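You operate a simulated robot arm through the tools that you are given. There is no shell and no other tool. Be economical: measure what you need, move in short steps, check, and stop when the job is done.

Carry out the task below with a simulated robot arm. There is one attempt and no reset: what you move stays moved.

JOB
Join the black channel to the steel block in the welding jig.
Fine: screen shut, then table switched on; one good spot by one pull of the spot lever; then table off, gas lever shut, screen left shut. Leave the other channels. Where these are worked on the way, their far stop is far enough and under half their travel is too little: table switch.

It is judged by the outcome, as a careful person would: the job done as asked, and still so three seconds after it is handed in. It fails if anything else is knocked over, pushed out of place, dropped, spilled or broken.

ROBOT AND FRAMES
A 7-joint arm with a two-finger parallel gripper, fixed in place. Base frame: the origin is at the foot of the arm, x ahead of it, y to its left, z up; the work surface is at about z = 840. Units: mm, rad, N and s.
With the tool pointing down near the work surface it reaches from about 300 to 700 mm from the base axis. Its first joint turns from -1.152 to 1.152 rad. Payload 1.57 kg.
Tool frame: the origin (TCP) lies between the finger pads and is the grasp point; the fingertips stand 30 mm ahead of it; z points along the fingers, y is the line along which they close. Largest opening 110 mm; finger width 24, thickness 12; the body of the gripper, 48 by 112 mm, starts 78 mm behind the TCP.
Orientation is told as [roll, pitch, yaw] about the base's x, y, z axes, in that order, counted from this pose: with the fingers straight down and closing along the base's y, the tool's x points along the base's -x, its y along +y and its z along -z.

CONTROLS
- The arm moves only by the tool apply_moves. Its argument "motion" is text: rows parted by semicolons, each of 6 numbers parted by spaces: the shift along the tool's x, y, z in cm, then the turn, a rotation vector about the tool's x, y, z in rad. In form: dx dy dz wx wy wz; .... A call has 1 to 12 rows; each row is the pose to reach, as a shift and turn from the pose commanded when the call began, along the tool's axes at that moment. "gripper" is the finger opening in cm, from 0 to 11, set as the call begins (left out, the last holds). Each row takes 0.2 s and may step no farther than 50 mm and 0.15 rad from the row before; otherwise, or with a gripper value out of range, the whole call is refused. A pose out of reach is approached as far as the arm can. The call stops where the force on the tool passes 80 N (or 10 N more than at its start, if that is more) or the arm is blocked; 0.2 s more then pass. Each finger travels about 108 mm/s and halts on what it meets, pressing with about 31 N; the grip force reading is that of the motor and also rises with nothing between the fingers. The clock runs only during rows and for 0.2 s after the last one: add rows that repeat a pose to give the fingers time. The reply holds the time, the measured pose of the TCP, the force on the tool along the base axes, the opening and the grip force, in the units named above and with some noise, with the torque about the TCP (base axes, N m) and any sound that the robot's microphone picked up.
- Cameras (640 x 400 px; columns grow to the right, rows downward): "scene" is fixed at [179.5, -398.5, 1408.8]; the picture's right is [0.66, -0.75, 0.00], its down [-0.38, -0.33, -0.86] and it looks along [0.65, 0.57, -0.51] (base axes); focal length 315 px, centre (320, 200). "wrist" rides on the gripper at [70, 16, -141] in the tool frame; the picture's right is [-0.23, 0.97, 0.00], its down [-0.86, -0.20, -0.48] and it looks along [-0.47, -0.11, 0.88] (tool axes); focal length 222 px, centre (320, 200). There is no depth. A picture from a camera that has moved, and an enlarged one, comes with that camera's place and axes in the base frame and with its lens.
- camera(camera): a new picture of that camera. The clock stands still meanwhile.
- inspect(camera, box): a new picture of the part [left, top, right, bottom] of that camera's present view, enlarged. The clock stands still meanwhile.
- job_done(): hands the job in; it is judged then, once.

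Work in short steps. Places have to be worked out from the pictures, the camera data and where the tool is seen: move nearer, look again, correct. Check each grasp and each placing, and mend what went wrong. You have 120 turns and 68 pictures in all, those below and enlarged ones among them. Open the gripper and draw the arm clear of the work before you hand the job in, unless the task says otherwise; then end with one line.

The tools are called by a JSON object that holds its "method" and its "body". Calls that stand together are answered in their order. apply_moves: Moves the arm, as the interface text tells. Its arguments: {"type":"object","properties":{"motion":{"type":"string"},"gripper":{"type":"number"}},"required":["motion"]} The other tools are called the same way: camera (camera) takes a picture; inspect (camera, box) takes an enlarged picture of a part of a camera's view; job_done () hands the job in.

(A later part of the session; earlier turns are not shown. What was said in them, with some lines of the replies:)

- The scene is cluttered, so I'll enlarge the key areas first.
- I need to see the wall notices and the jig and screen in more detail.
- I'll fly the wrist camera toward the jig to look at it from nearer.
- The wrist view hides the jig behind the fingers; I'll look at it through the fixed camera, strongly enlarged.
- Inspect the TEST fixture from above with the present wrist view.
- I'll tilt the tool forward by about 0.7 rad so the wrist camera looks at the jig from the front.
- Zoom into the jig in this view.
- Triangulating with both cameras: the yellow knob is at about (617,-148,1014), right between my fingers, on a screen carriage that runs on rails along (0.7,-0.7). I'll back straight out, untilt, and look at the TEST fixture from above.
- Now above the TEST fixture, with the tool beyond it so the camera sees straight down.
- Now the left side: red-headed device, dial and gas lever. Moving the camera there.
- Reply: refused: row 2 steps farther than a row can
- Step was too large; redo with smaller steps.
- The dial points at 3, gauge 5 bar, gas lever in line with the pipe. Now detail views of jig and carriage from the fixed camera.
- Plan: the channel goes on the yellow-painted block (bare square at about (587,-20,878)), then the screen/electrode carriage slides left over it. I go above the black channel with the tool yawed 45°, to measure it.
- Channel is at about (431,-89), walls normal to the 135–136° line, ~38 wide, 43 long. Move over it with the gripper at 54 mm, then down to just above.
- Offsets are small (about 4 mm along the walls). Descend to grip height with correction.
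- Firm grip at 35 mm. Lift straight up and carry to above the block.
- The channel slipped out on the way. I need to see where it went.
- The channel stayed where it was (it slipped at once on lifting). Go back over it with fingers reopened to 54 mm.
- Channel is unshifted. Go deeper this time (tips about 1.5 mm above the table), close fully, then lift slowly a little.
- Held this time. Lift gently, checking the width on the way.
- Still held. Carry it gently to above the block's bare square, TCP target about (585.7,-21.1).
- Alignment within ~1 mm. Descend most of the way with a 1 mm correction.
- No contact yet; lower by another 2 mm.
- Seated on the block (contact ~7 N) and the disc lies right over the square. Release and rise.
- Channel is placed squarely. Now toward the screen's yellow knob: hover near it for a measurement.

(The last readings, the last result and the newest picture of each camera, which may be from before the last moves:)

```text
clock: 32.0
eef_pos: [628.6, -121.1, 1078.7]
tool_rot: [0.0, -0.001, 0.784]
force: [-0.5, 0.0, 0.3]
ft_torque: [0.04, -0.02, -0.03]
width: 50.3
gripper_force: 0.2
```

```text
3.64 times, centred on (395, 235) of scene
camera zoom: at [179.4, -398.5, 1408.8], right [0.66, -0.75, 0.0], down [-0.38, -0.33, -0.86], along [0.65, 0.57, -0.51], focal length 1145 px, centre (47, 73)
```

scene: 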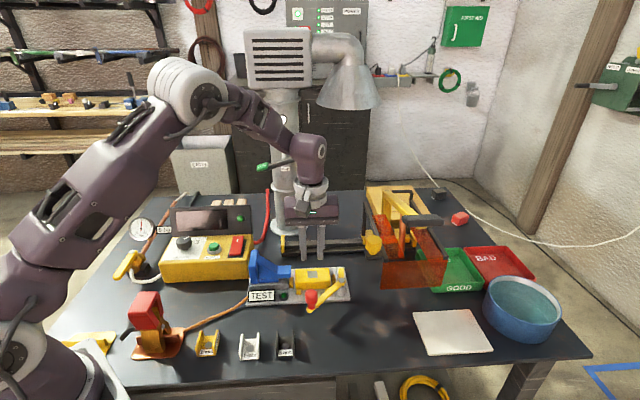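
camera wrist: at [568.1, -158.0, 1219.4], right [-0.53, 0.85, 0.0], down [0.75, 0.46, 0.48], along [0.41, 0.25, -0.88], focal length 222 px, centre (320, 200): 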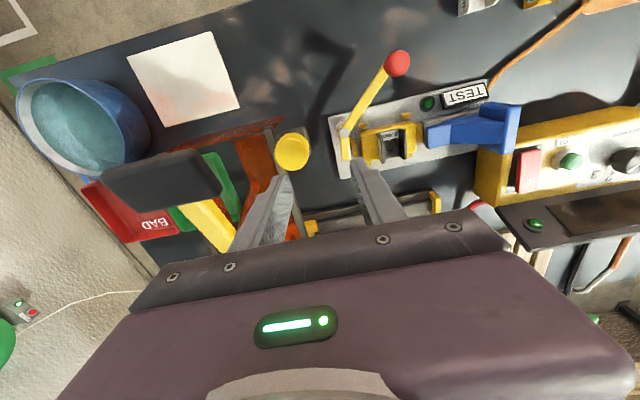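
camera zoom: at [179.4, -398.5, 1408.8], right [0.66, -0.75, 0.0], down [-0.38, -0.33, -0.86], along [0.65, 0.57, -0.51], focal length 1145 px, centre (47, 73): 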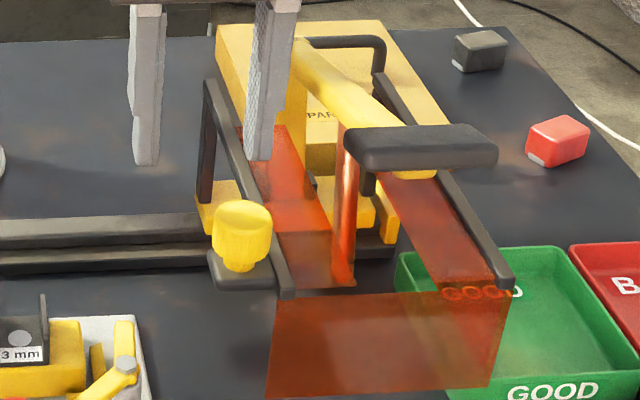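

Knob axis is about (620,-150), top z≈1035; the lever handle sits at about (678,-219,1076). Align over the knob with 44 mm opening and check.

{"method": "apply_moves", "body": {"motion": "1.4 -0.7 0 0 0 0; 2.7 -1.45 0 0 0 0; 2.7 -1.45 0 0 0 0", "gripper": 4.4}}

{"method": "inspect", "body": {"camera": "wrist", "box": [220, 90, 400, 230]}}

{"method": "inspect", "body": {"camera": "scene", "box": [340, 180, 430, 260]}}

```text
clock: 32.8
eef_pos: [619.9, -151.4, 1077.7]
tool_rot: [-0.001, -0.001, 0.784]
force: [0.2, -0.9, 0.6]
ft_torque: [0.05, 0.04, 0.0]
width: 44.1
gripper_force: 0.1
```

```text
2.86 times, centred on (310, 160) of wrist
camera zoom: at [558.4, -187.5, 1219.6], right [-0.53, 0.85, 0.0], down [0.75, 0.46, 0.48], along [0.41, 0.25, -0.88], focal length 635 px, centre (349, 314)
```

zoom: 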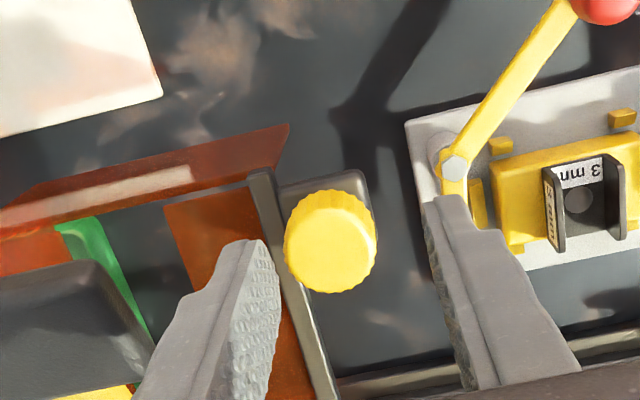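

```text
5.00 times, centred on (385, 220) of scene
camera zoom: at [179.4, -398.5, 1408.8], right [0.66, -0.75, 0.0], down [-0.38, -0.33, -0.86], along [0.65, 0.57, -0.51], focal length 1574 px, centre (-5, 100)
```

zoom: 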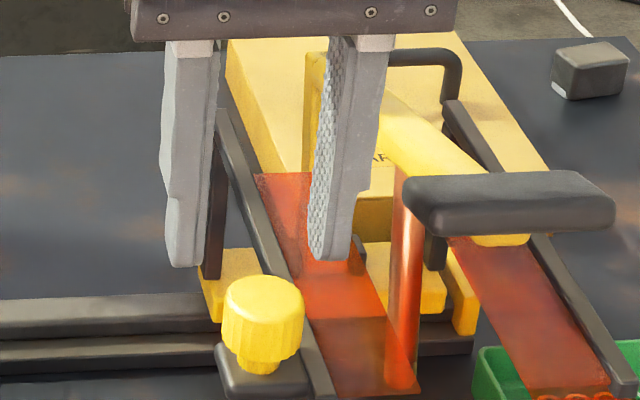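

Small correction (about 2.5 mm), descend around the knob and close.

{"method": "apply_moves", "body": {"motion": "-0.1 -0.25 1.5 0 0 0; -0.1 -0.25 3 0 0 0; -0.1 -0.25 4.2 0 0 0; -0.1 -0.25 4.2 0 0 0"}}

{"method": "apply_moves", "body": {"motion": "0 0 0 0 0 0; 0 0 0 0 0 0", "gripper": 0}}

```text
clock: 33.7
eef_pos: [624.3, -152.5, 1046.2]
tool_rot: [-0.02, -0.008, 0.782]
force: [0.4, -0.2, 0.4]
ft_torque: [-0.05, -0.04, 0.0]
width: 43.8
gripper_force: 0.0
stopped in row 4: the force on the tool passed its limit at 87 N (the readings are from after the stop); the commanded pose is now the measured one
```

```text
clock: 34.3
eef_pos: [624.7, -153.4, 1046.0]
tool_rot: [-0.02, -0.008, 0.782]
force: [0.8, -0.5, -0.2]
ft_torque: [0.05, -0.07, -0.05]
width: 30.5
gripper_force: 39.1
```

Something was touched at z≈1046, though the fingers now hold the knob (30.5 mm). Look.

{"method": "inspect", "body": {"camera": "scene", "box": [310, 160, 470, 300]}}

```text
2.86 times, centred on (390, 230) of scene
camera zoom: at [179.5, -398.5, 1408.8], right [0.66, -0.75, 0.0], down [-0.38, -0.33, -0.86], along [0.65, 0.57, -0.51], focal length 899 px, centre (120, 114)
```

zoom: 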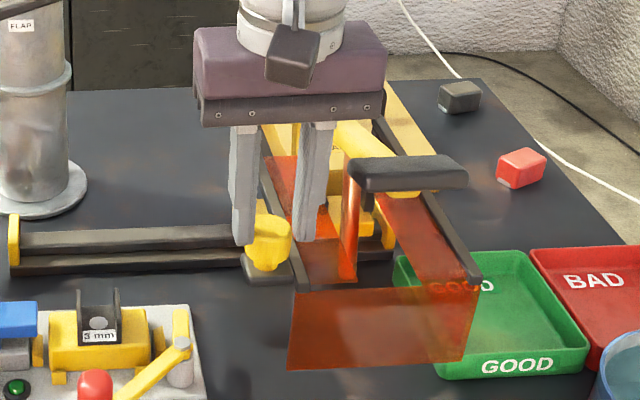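

Gripped around the knob; forces are nil now. Try sliding left along the rail gently by 3 cm.

{"method": "apply_moves", "body": {"motion": "0 0.3 0 0 0 0; 0 0.8 0 0 0 0; 0 1.5 0 0 0 0; 0 2.3 0 0 0 0; 0 3 0 0 0 0; 0 3 0 0 0 0"}}

{"method": "inspect", "body": {"camera": "scene", "box": [310, 160, 470, 300]}}

```text
clock: 35.7
eef_pos: [603.2, -132.5, 1046.9]
tool_rot: [-0.026, -0.008, 0.782]
force: [-0.7, -1.0, 16.1]
ft_torque: [-0.14, 0.06, -0.06]
width: 30.3
gripper_force: 39.3
```

```text
2.86 times, centred on (390, 230) of scene
camera zoom: at [179.1, -398.4, 1408.9], right [0.66, -0.75, 0.0], down [-0.38, -0.33, -0.86], along [0.65, 0.57, -0.51], focal length 899 px, centre (120, 114)
```

zoom: 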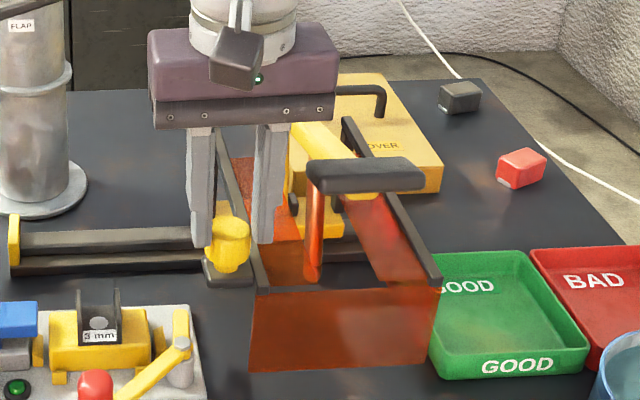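

The carriage with electrode and lever slides along as expected. Continue 9.5 cm, then check clearance of the panel to the red clamp knob.

{"method": "apply_moves", "body": {"motion": "0 0.5 0 0 0 0; 0 1.5 0 0 0 0; 0 2.7 0 0 0 0; 0 4 0 0 0 0; 0 5.3 0 0 0 0; 0 6.6 0 0 0 0; 0 7.8 0 0 0 0; 0 8.8 0 0 0 0; 0 9.5 0 0 0 0; 0 9.5 0 0 0 0"}}

{"method": "inspect", "body": {"camera": "scene", "box": [240, 190, 400, 320]}}

```text
clock: 37.9
eef_pos: [537.0, -63.2, 1043.5]
tool_rot: [-0.019, -0.007, 0.784]
force: [-3.6, -2.5, 10.8]
ft_torque: [0.17, -0.32, 0.05]
width: 30.8
gripper_force: 39.7
```

```text
3.08 times, centred on (320, 255) of scene
camera zoom: at [179.2, -398.5, 1408.9], right [0.66, -0.75, 0.0], down [-0.38, -0.33, -0.86], along [0.65, 0.57, -0.51], focal length 969 px, centre (320, 31)
```

zoom: 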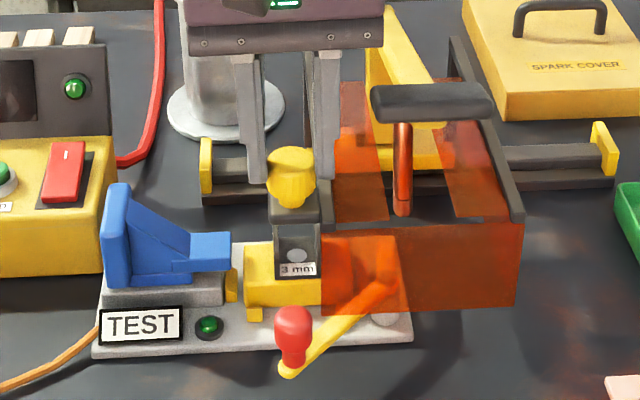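

The panel's left edge is about to pass the red knob. Advance 2.5 cm gently and check.

{"method": "apply_moves", "body": {"motion": "0 0.4 0 0 0 0; 0 0.9 0 0 0 0; 0 1.4 0 0 0 0; 0 2 0 0 0 0; 0 2.5 0 0 0 0; 0 2.5 0 0 0 0"}}

{"method": "inspect", "body": {"camera": "scene", "box": [260, 225, 380, 325]}}

```text
clock: 39.3
eef_pos: [518.9, -45.5, 1044.0]
tool_rot: [-0.022, -0.008, 0.782]
force: [1.0, -0.3, -7.1]
ft_torque: [0.33, -0.33, -0.06]
width: 30.5
gripper_force: 39.7
```

```text
4.00 times, centred on (320, 275) of scene
camera zoom: at [179.6, -398.5, 1408.8], right [0.66, -0.75, 0.0], down [-0.38, -0.33, -0.86], along [0.65, 0.57, -0.51], focal length 1259 px, centre (320, -100)
```

zoom: 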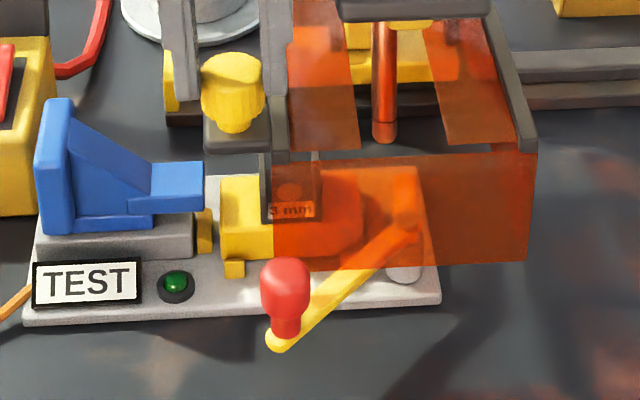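

No contact with the knob; the electrode's tip is ~18 mm above the channel walls. Continue gently.

{"method": "apply_moves", "body": {"motion": "0 0.4 0 0 0 0; 0 1 0 0 0 0; 0 1.7 0 0 0 0; 0 2.4 0 0 0 0; 0 3.1 0 0 0 0; 0 3.8 0 0 0 0; 0 4.4 0 0 0 0; 0 4.4 0 0 0 0"}}

{"method": "apply_moves", "body": {"motion": "0 0.3 0 0 0 0; 0 0.6 0 0 0 0; 0 0.9 0 0 0 0; 0 1.2 0 0 0 0; 0 1.5 0 0 0 0; 0 1.8 0 0 0 0; 0 2.1 0 0 0 0"}}

{"method": "inspect", "body": {"camera": "scene", "box": [240, 190, 400, 320]}}

```text
clock: 41.1
eef_pos: [488.0, -15.9, 1043.2]
tool_rot: [-0.023, -0.008, 0.782]
force: [3.8, 1.1, 26.5]
ft_torque: [0.6, -0.67, -0.08]
width: 30.7
gripper_force: 40.0
```

```text
clock: 42.7
eef_pos: [476.6, -6.9, 1042.5]
tool_rot: [-0.034, -0.009, 0.781]
force: [52.8, -51.4, -11.6]
ft_torque: [-1.2, -1.29, -0.79]
width: 31.0
gripper_force: 40.3
```

```text
3.08 times, centred on (320, 255) of scene
camera zoom: at [181.1, -400.0, 1408.1], right [0.66, -0.75, 0.0], down [-0.38, -0.33, -0.86], along [0.65, 0.57, -0.51], focal length 969 px, centre (320, 31)
```

zoom: 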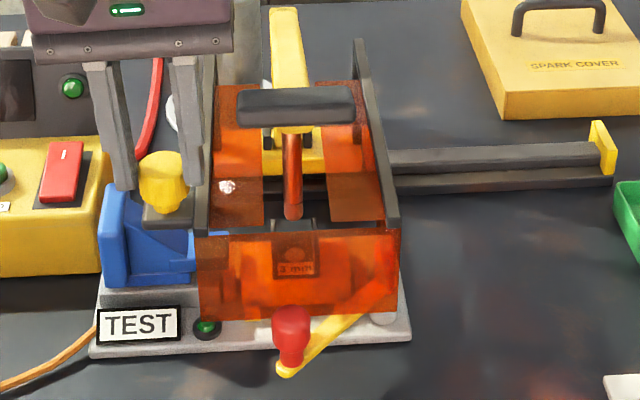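

The carriage is at its hard stop with the electrode over the channel. Relax the push, open slightly, and rise off the knob.

{"method": "apply_moves", "body": {"motion": "0 -0.3 0 0 0 0; 0 -0.7 0 0 0 0; 0 -0.7 0 0 0 0"}}

{"method": "apply_moves", "body": {"motion": "0 0 0 0 0 0; 0 0 0 0 0 0; 0 0 -1 0 0 0; 0 0 -2.5 0 0 0; 0 0 -5 0 0 0; 0 0 -8 0 0 0; 0 0 -8 0 0 0", "gripper": 3.6}}

{"method": "camera", "body": {"camera": "wrist"}}

```text
clock: 43.5
eef_pos: [478.8, -6.3, 1043.6]
tool_rot: [-0.024, -0.007, 0.786]
force: [22.2, -30.1, 8.3]
ft_torque: [-0.74, -0.95, -0.39]
width: 31.0
gripper_force: 40.3
```

```text
clock: 45.1
eef_pos: [476.7, -5.2, 1124.0]
tool_rot: [-0.021, -0.008, 0.781]
force: [0.4, -0.4, 0.5]
ft_torque: [-0.05, 0.01, 0.01]
width: 35.9
gripper_force: 0.0
```

```text
14 pictures are left
camera wrist: at [412.3, -41.1, 1262.9], right [-0.52, 0.85, -0.02], down [0.74, 0.47, 0.49], along [0.42, 0.24, -0.87], focal length 222 px, centre (320, 200)
```

wrist: 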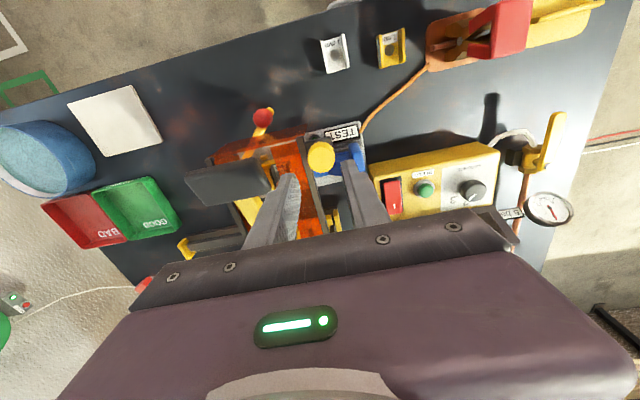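

Screen is shut. Now look closely at the red rocker to see which end is up.

{"method": "inspect", "body": {"camera": "scene", "box": [205, 225, 265, 270]}}

{"method": "inspect", "body": {"camera": "wrist", "box": [360, 160, 440, 230]}}

```text
8.89 times, centred on (235, 248) of scene
camera zoom: at [179.5, -398.5, 1408.8], right [0.66, -0.75, 0.0], down [-0.38, -0.33, -0.86], along [0.65, 0.57, -0.51], focal length 2798 px, centre (1076, -222)
```

zoom: 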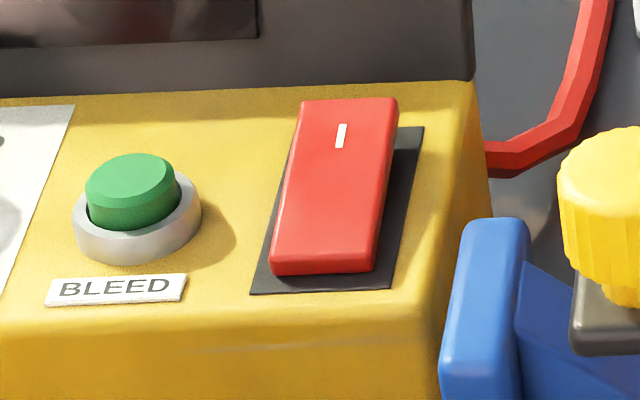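

```text
5.71 times, centred on (400, 195) of wrist
camera zoom: at [412.3, -41.1, 1262.9], right [-0.52, 0.85, -0.02], down [0.74, 0.47, 0.49], along [0.42, 0.24, -0.87], focal length 1269 px, centre (-137, 229)
```

zoom: 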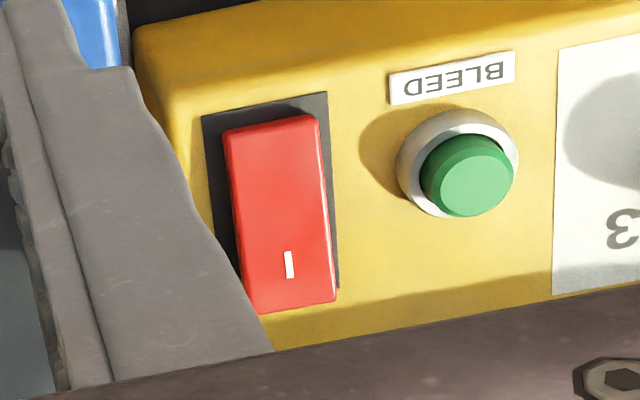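

The I-marked rear end is up, so it's off; I press that end, at about (518,175,918). Close the fingers and move above it.

{"method": "apply_moves", "body": {"motion": "-3 1.9 0 0 0 0; -6 3.8 0 0 0 0; -9.2 5.9 0 0 0 0; -12.2 7.9 0 0 0 0; -15.3 9.85 0 0 0 0; -15.3 9.85 5 0 0 0; -15.3 9.85 10 0 0 0; -15.3 9.85 13.5 0 0 0; -15.3 9.85 13.5 0 0 0", "gripper": 0}}

{"method": "inspect", "body": {"camera": "scene", "box": [190, 190, 300, 270]}}

```text
clock: 47.1
eef_pos: [519.9, 169.9, 985.2]
tool_rot: [-0.019, -0.007, 0.784]
force: [0.1, 0.0, 0.1]
ft_torque: [-0.03, 0.03, 0.0]
width: 0.2
gripper_force: 21.9
```

```text
5.00 times, centred on (245, 230) of scene
camera zoom: at [179.5, -398.5, 1408.8], right [0.66, -0.75, 0.0], down [-0.38, -0.33, -0.86], along [0.65, 0.57, -0.51], focal length 1574 px, centre (695, 50)
```

zoom: 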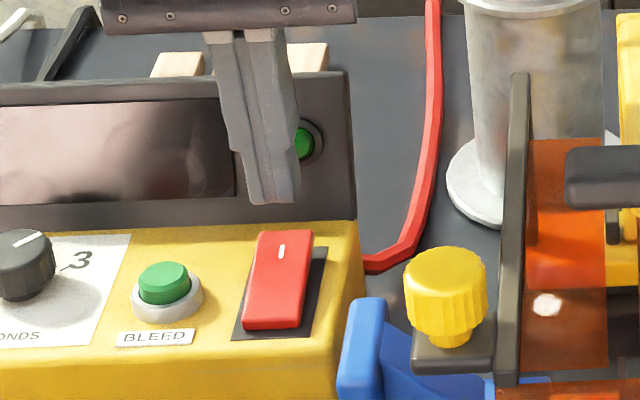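

By image comparison the tip will land right at the I end. Press down gradually.

{"method": "apply_moves", "body": {"motion": "0 0 1.5 0 0 0; 0 0 2.8 0 0 0; 0 0 3.3 0 0 0; 0 0 3.6 0 0 0; 0 0 3.6 0 0 0"}}

{"method": "apply_moves", "body": {"motion": "0 0 0.2 0 0 0; 0 0 0.4 0 0 0; 0 0 0.6 0 0 0; 0 0 0.8 0 0 0; 0 0 1.0 0 0 0"}}

{"method": "inspect", "body": {"camera": "scene", "box": [205, 205, 285, 265]}}

```text
clock: 48.3
eef_pos: [518.8, 169.9, 951.0]
tool_rot: [-0.02, -0.006, 0.782]
force: [0.0, 0.4, 0.9]
ft_torque: [0.01, -0.05, 0.0]
width: 0.0
gripper_force: 21.0
```

```text
clock: 49.2
eef_pos: [520.4, 172.6, 949.3]
tool_rot: [-0.024, -0.014, 0.785]
force: [-8.0, -0.5, 20.1]
ft_torque: [-0.17, 0.47, -0.02]
width: 0.0
gripper_force: 21.1
stopped in row 4: the force on the tool passed its limit at 89 N (the readings are from after the stop); the commanded pose is now the measured one
```

```text
6.67 times, centred on (245, 235) of scene
camera zoom: at [178.9, -398.6, 1408.9], right [0.66, -0.75, 0.0], down [-0.38, -0.33, -0.86], along [0.65, 0.57, -0.51], focal length 2099 px, centre (820, -33)
```

zoom: 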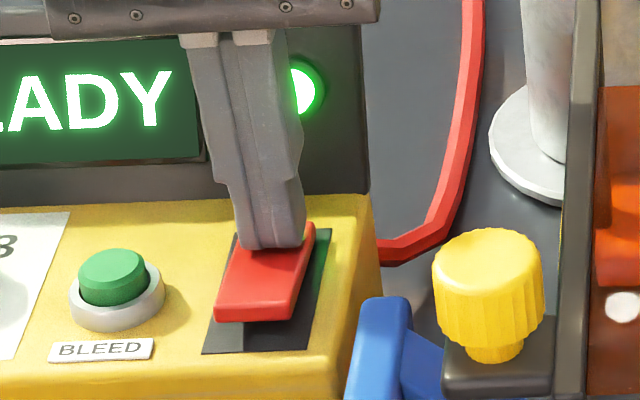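

READY is lit: the table is on. Rise and go above the gray lever handle, estimated now at (531,-72,1076).

{"method": "apply_moves", "body": {"motion": "0 0 -4 0 0 0; 0 0 -9 0 0 0; 0 0 -14 0 0 0; 0 0 -18.5 -0.02 -0.007 0; 3 -3.3 -18.5 -0.02 -0.007 0; 6 -6.6 -18.5 -0.02 -0.007 0; 9 -9.9 -18.5 -0.02 -0.007 0; 12 -13.2 -18.5 -0.02 -0.007 0; 15 -16.3 -18.5 -0.02 -0.007 0; 16.5 -18 -18.5 -0.02 -0.007 0; 16.5 -18 -18.5 -0.02 -0.007 0"}}

{"method": "inspect", "body": {"camera": "scene", "box": [230, 170, 390, 310]}}

{"method": "camera", "body": {"camera": "wrist"}}

```text
clock: 51.6
eef_pos: [524.8, -70.7, 1135.3]
tool_rot: [-0.005, -0.02, 0.783]
force: [0.1, 1.0, -0.6]
ft_torque: [0.0, -0.01, 0.04]
width: 0.0
gripper_force: 21.7
```

```text
2.86 times, centred on (310, 240) of scene
camera zoom: at [179.4, -398.5, 1408.8], right [0.66, -0.75, 0.0], down [-0.38, -0.33, -0.86], along [0.65, 0.57, -0.51], focal length 899 px, centre (349, 86)
```

zoom: 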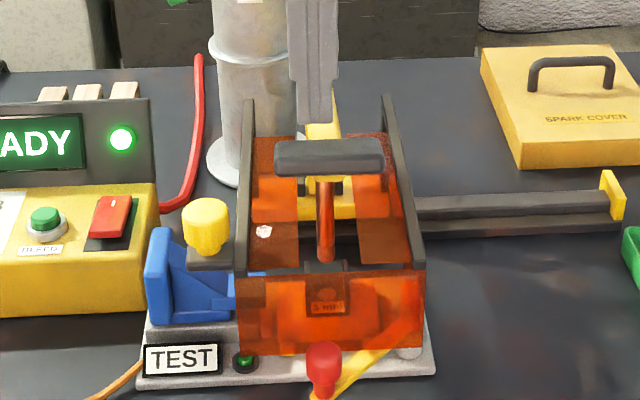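

```text
8 pictures are left
camera wrist: at [461.2, -109.5, 1274.1], right [-0.53, 0.85, 0.0], down [0.74, 0.46, 0.5], along [0.42, 0.26, -0.87], focal length 222 px, centre (320, 200)
```

wrist: 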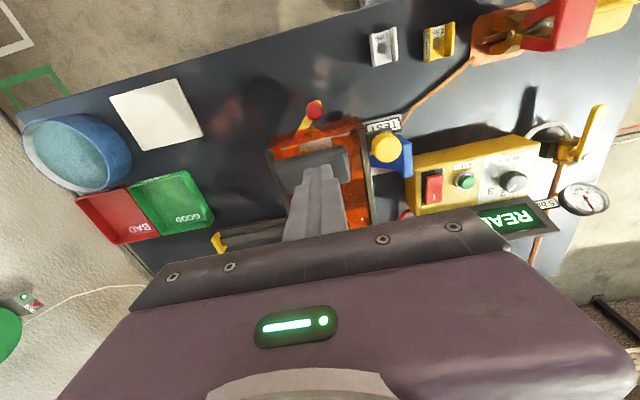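

The handle centre is ~6 mm to +u and ~6 mm to −v of the tip. Correct and lower to near contact.

{"method": "apply_moves", "body": {"motion": "0.6 -0.65 0.5 0 0 0; 0.6 -0.65 1.2 0 0 0; 0.6 -0.65 1.8 0 0 0; 0.6 -0.65 1.8 0 0 0"}}

{"method": "inspect", "body": {"camera": "scene", "box": [280, 190, 360, 260]}}

```text
clock: 52.6
eef_pos: [526.9, -78.3, 1117.1]
tool_rot: [-0.006, -0.021, 0.784]
force: [0.0, 0.1, 0.1]
ft_torque: [-0.02, 0.0, 0.01]
width: 0.0
gripper_force: 21.4
```

```text
5.71 times, centred on (320, 225) of scene
camera zoom: at [179.5, -398.5, 1408.8], right [0.66, -0.75, 0.0], down [-0.38, -0.33, -0.86], along [0.65, 0.57, -0.51], focal length 1799 px, centre (320, 57)
```

zoom: 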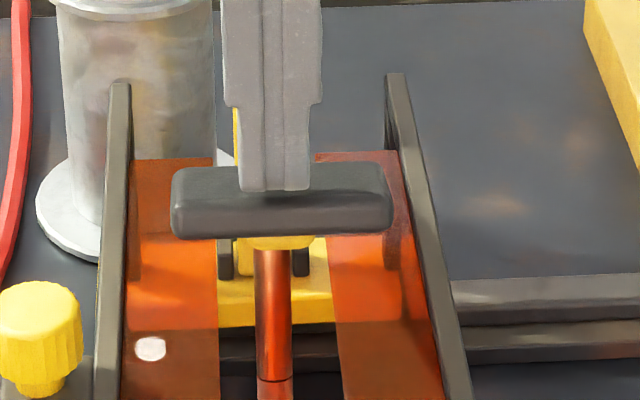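

Well centred. Now one steady pull-down; first ~4.5 cm, watching force.

{"method": "apply_moves", "body": {"motion": "0.1 0 0.6 0 0 0; 0.25 0 1.3 0 0 0; 0.4 0 2.0 0 0 0; 0.5 0 2.7 0 0 0; 0.6 0 3.4 0 0 0; 0.65 0 4.0 0 0 0; 0.7 0 4.5 0 0 0"}}

```text
clock: 54.2
eef_pos: [522.2, -84.3, 1072.5]
tool_rot: [-0.005, -0.021, 0.782]
force: [-0.7, -0.3, 3.1]
ft_torque: [-0.03, 0.02, -0.02]
width: 0.2
gripper_force: 21.2
```

Light spring resistance of 3 N. Continue down in small steps.

{"method": "apply_moves", "body": {"motion": "0.05 0 0.4 0 0 0; 0.1 0 0.8 0 0 0; 0.1 0 1.2 0 0 0; 0.1 0 1.2 0 0 0"}}

```text
clock: 55.2
eef_pos: [521.5, -84.3, 1059.5]
tool_rot: [-0.005, -0.021, 0.784]
force: [0.1, -0.5, 3.6]
ft_torque: [-0.03, 0.09, 0.02]
width: 0.0
gripper_force: 21.3
```

{"method": "apply_moves", "body": {"motion": "0 0 0.3 0 0 0; 0 0 0.6 0 0 0; 0 0 0.9 0 0 0; 0 0 1.2 0 0 0"}}

{"method": "inspect", "body": {"camera": "scene", "box": [210, 190, 370, 310]}}

```text
clock: 56.2
eef_pos: [521.6, -83.7, 1048.5]
tool_rot: [-0.004, -0.021, 0.783]
force: [-3.0, -3.2, 9.6]
ft_torque: [-0.16, 0.23, 0.05]
width: 0.0
gripper_force: 21.4
```

```text
3.33 times, centred on (290, 250) of scene
camera zoom: at [179.2, -398.5, 1408.8], right [0.66, -0.75, 0.0], down [-0.38, -0.33, -0.86], along [0.65, 0.57, -0.51], focal length 1049 px, centre (420, 33)
```

zoom: 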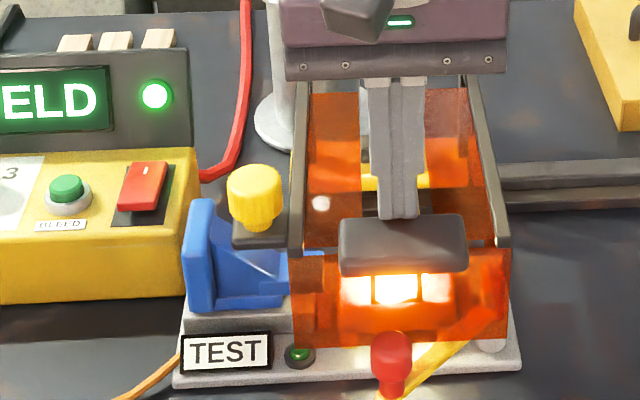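

WELD is showing and it glows. Hold the lever steadily.

{"method": "apply_moves", "body": {"motion": "0 0 0.05 0 0 0; 0 0 0.05 0 0 0; 0 0 0.05 0 0 0; 0 0 0.05 0 0 0; 0 0 0.05 0 0 0; 0 0 0.05 0 0 0; 0 0 0.05 0 0 0; 0 0 0.05 0 0 0; 0 0 0.05 0 0 0; 0 0 0.05 0 0 0; 0 0 0.05 0 0 0"}}

{"method": "inspect", "body": {"camera": "scene", "box": [160, 190, 370, 310]}}

```text
clock: 58.6
eef_pos: [521.6, -85.0, 1047.8]
tool_rot: [-0.005, -0.021, 0.784]
force: [-0.2, -3.6, 10.6]
ft_torque: [-0.14, 0.13, -0.02]
width: 0.0
gripper_force: 21.3
```

```text
3.05 times, centred on (265, 250) of scene
camera zoom: at [179.3, -398.5, 1408.8], right [0.66, -0.75, 0.0], down [-0.38, -0.33, -0.86], along [0.65, 0.57, -0.51], focal length 959 px, centre (488, 48)
```

zoom: 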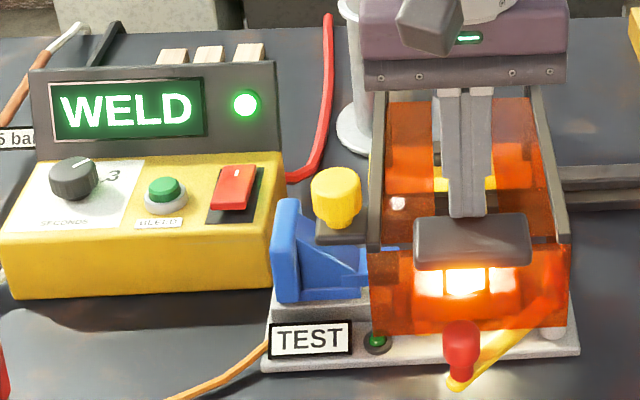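

Still welding; hold another second or so.

{"method": "apply_moves", "body": {"motion": "0 0 0 0 0 0; 0 0 0 0 0 0; 0 0 0 0 0 0; 0 0 0 0 0 0"}}

{"method": "inspect", "body": {"camera": "scene", "box": [160, 190, 370, 310]}}

```text
clock: 59.6
eef_pos: [522.7, -84.1, 1046.9]
tool_rot: [-0.005, -0.02, 0.784]
force: [-0.6, -0.5, 17.7]
ft_torque: [-0.13, 0.21, -0.08]
width: 0.0
gripper_force: 21.4
```

```text
3.05 times, centred on (265, 250) of scene
camera zoom: at [179.2, -398.4, 1408.9], right [0.66, -0.75, 0.0], down [-0.38, -0.33, -0.86], along [0.65, 0.57, -0.51], focal length 959 px, centre (488, 48)
```

zoom: 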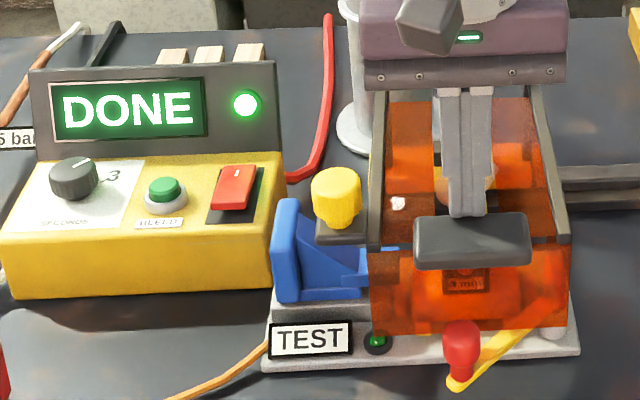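

DONE. Release the lever by rising smoothly.

{"method": "apply_moves", "body": {"motion": "0 0 -0.8 0 0 0; -0.2 0 -2 0 0 0; -0.4 0 -3.2 0 0 0; -0.6 0 -4.5 0 0 0; -0.8 0 -6 0 0 0; -0.8 0 -8 0 0 0; -0.8 0 -10 0 0 0; -0.8 0 -10 0 0 0"}}

```text
clock: 61.4
eef_pos: [526.6, -79.3, 1147.6]
tool_rot: [-0.006, -0.021, 0.783]
force: [0.4, 0.4, 0.1]
ft_torque: [0.02, -0.03, 0.02]
width: 0.0
gripper_force: 21.1
```

Now to above the rocker's front (off) end, about (494,146).

{"method": "apply_moves", "body": {"motion": "-2.7 3.6 0 0 0 0; -5.4 7.3 0 0 0 0; -8.2 11 0 0 0 0; -10.9 14.6 0 0 0 0; -13.6 18.3 0 0 0 0; -13.6 18.3 5 0 0 0; -13.6 18.3 10 0 0 0; -13.6 18.3 14.5 0 0 0; -13.6 18.3 17 0 0 0; -13.6 18.3 17 0 0 0"}}

{"method": "inspect", "body": {"camera": "scene", "box": [190, 190, 370, 300]}}

```text
clock: 63.6
eef_pos: [494.7, 145.9, 979.7]
tool_rot: [-0.006, -0.021, 0.782]
force: [-0.3, -0.3, 0.4]
ft_torque: [0.01, 0.01, 0.01]
width: 0.2
gripper_force: 20.8
```

```text
3.56 times, centred on (280, 245) of scene
camera zoom: at [179.5, -398.5, 1408.8], right [0.66, -0.75, 0.0], down [-0.38, -0.33, -0.86], along [0.65, 0.57, -0.51], focal length 1119 px, centre (462, 40)
```

zoom: 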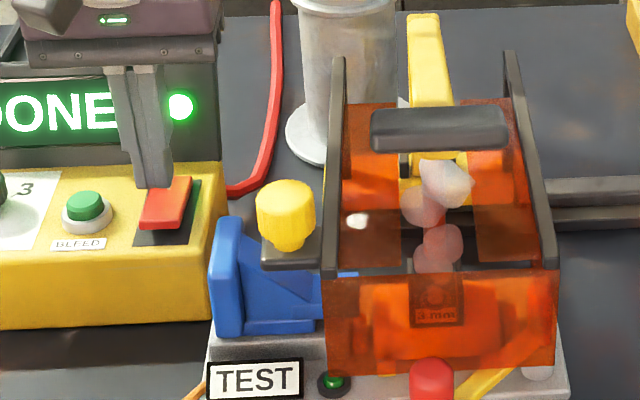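

The lever sprang back, channel in place. Tip will land on the rocker's front end; press down.

{"method": "apply_moves", "body": {"motion": "0 0 1.5 0 0 0; 0 0 2.5 0 0 0; 0 0 2.9 0 0 0; 0 0 3.2 0 0 0; 0 0 3.5 0 0 0; 0 0 3.8 0 0 0; 0 0 4.1 0 0 0; 0 0 4.4 0 0 0; 0 0 4.7 0 0 0; 0 0 5.0 0 0 0"}}

```text
clock: 65.0
eef_pos: [495.7, 148.9, 947.2]
tool_rot: [-0.009, -0.024, 0.784]
force: [-12.7, -3.6, 26.6]
ft_torque: [0.19, 0.16, 0.13]
width: 0.3
gripper_force: 21.2
stopped in row 6: the force on the tool passed its limit at 94 N (the readings are from after the stop); the commanded pose is now the measured one
```

Rocker pressed to its stop (will verify). Now the gas lever: pivot ≈(328,342), tip ≈(270,287), in line with the pipe (open). Rise and hover beside it.

{"method": "apply_moves", "body": {"motion": "0 0 -3 0 0 0; 0 0 -7 0 0 0; 0 0 -11 0 0 0; 0.9 4.5 -11 0 0 0; 1.8 9 -11 0 0 0; 2.7 13.5 -11 0 0 0; 3.6 18 -11 0 0 0; 4.4 22.5 -11 0 0 0; 4.4 22.5 -6.5 0 0 0; 4.4 22.5 -2 0 0 0; 4.4 22.5 -0.5 0 0 0; 4.4 22.5 -0.5 0 0 0"}}

{"method": "inspect", "body": {"camera": "scene", "box": [100, 190, 260, 300]}}

```text
clock: 67.6
eef_pos: [306.5, 275.8, 948.9]
tool_rot: [-0.008, -0.024, 0.781]
force: [-0.4, 0.8, -0.9]
ft_torque: [-0.03, -0.04, -0.04]
width: 0.2
gripper_force: 21.2
```

```text
3.64 times, centred on (180, 245) of scene
camera zoom: at [179.5, -398.5, 1408.8], right [0.66, -0.75, 0.0], down [-0.38, -0.33, -0.86], along [0.65, 0.57, -0.51], focal length 1145 px, centre (829, 36)
```

zoom: 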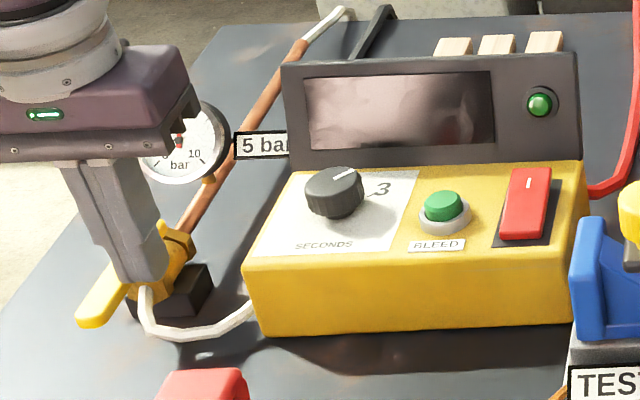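

Table is off (display dark). The lever lies ~31 mm to the left of my tip; I descend beside it and push it toward −u, watching for resistance.

{"method": "apply_moves", "body": {"motion": "0 -0.4 0 0 0 0; 0 -0.4 1.3 0 0 0; 0 -0.4 2.6 0 0 0; 0 0.2 2.6 0 0 0; 0 0.7 2.6 0 0 0; 0.2 1.2 2.6 0 0 0; 0.35 1.6 2.6 0 0 0; 0.46 2.1 2.6 0 0 0"}}

```text
clock: 69.4
eef_pos: [290.0, 289.3, 922.8]
tool_rot: [-0.007, -0.026, 0.782]
force: [-0.2, -0.4, 0.3]
ft_torque: [0.01, 0.02, -0.02]
width: 0.2
gripper_force: 21.4
```

No resistance so far. Continue along the arc.

{"method": "apply_moves", "body": {"motion": "0.1 0.8 0 0 0 0; 0.13 1.6 0 0 0 0; 0 2.5 0 0 0 0; -0.26 3.4 0 0 0 0; -0.6 4.2 0 0 0 0; -1.08 5.0 0 0 0 0"}}

{"method": "inspect", "body": {"camera": "scene", "box": [90, 210, 190, 290]}}

```text
clock: 70.8
eef_pos: [262.4, 331.9, 922.0]
tool_rot: [-0.006, -0.024, 0.783]
force: [0.0, -0.6, -0.1]
ft_torque: [-0.01, -0.02, 0.01]
width: 0.1
gripper_force: 21.0
```

```text
5.00 times, centred on (140, 250) of scene
camera zoom: at [179.5, -398.5, 1408.8], right [0.66, -0.75, 0.0], down [-0.38, -0.33, -0.86], along [0.65, 0.57, -0.51], focal length 1574 px, centre (1220, -50)
```

zoom: 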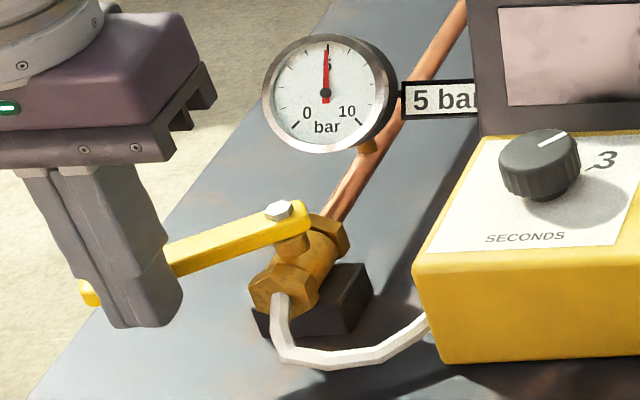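

It turns freely toward shut. Continue to the 90° stop.

{"method": "apply_moves", "body": {"motion": "-0.5 0.7 0 0 0 0; -1.2 1.4 0 0 0 0; -2.1 1.9 0 0 0 0; -3.0 2.3 0 0 0 0; -3.5 2.3 0 0 0 0; -4.0 2.3 0 0 0 0; -4.5 2.3 0 0 0 0"}}

```text
clock: 72.4
eef_pos: [271.5, 373.4, 922.4]
tool_rot: [-0.013, -0.004, 0.786]
force: [-61.8, -44.6, 20.0]
ft_torque: [-0.65, 1.28, 0.04]
width: 0.3
gripper_force: 21.3
```

Hard stop reached (76 N). Back off, rise and draw clear.

{"method": "apply_moves", "body": {"motion": "1 0 0 0 0 0; 2.5 0 0 0 0 0; 2.5 0 -4 0 0 0; 2.5 0 -9 0 0 0; 2.5 0 -14 0 0 0; 2.5 0 -19 0 0 0; 2.5 -4.5 -21 0 0 0; 2.5 -9 -23 0 0 0; 2.5 -13.5 -25 0 0 0; 2.5 -13.5 -25 0 0 0", "gripper": 0}}

{"method": "apply_moves", "body": {"motion": "0 0 0 0 0 0; 0 0 0 0 0 0; 0 0 0 0 0 0; 0 0 0 0 0 0", "gripper": 8}}

{"method": "inspect", "body": {"camera": "scene", "box": [90, 180, 370, 370]}}

```text
clock: 74.6
eef_pos: [349.8, 261.9, 1174.5]
tool_rot: [-0.007, -0.026, 0.783]
force: [-0.5, -0.3, 0.3]
ft_torque: [-0.05, -0.01, -0.01]
width: 0.0
gripper_force: 21.2
```

```text
clock: 75.6
eef_pos: [350.8, 261.4, 1174.2]
tool_rot: [-0.008, -0.024, 0.783]
force: [0.5, -0.1, 0.3]
ft_torque: [-0.01, -0.02, 0.0]
width: 79.8
gripper_force: 0.1
```

```text
2.11 times, centred on (230, 275) of scene
camera zoom: at [179.5, -398.5, 1408.8], right [0.66, -0.75, 0.0], down [-0.38, -0.33, -0.86], along [0.65, 0.57, -0.51], focal length 663 px, centre (510, 42)
```

zoom: 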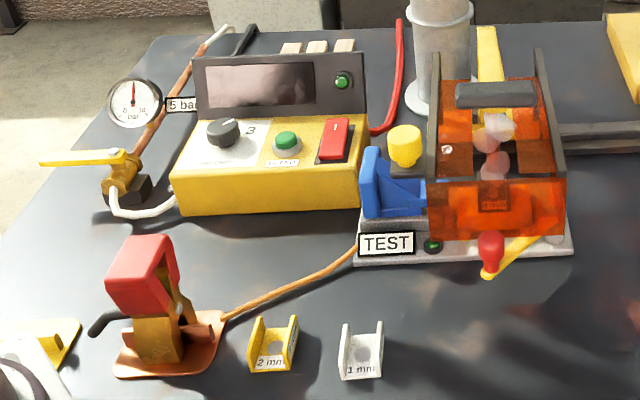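

The gas lever is across the pipe (shut), the table is off, the screen is shut, the channel sits on the block, and the other channels haven't moved. The arm is clear with the gripper open, so I'm handing in.

{"method": "job_done", "body": {}}

```text
The job is handed in.
```

I spot-welded the black 3 mm channel to the steel block with one pull of the spot lever, and the display went from WELD to DONE. The table is now off, the gas lever is shut and the screen is left shut. I did not test the strength of the weld.
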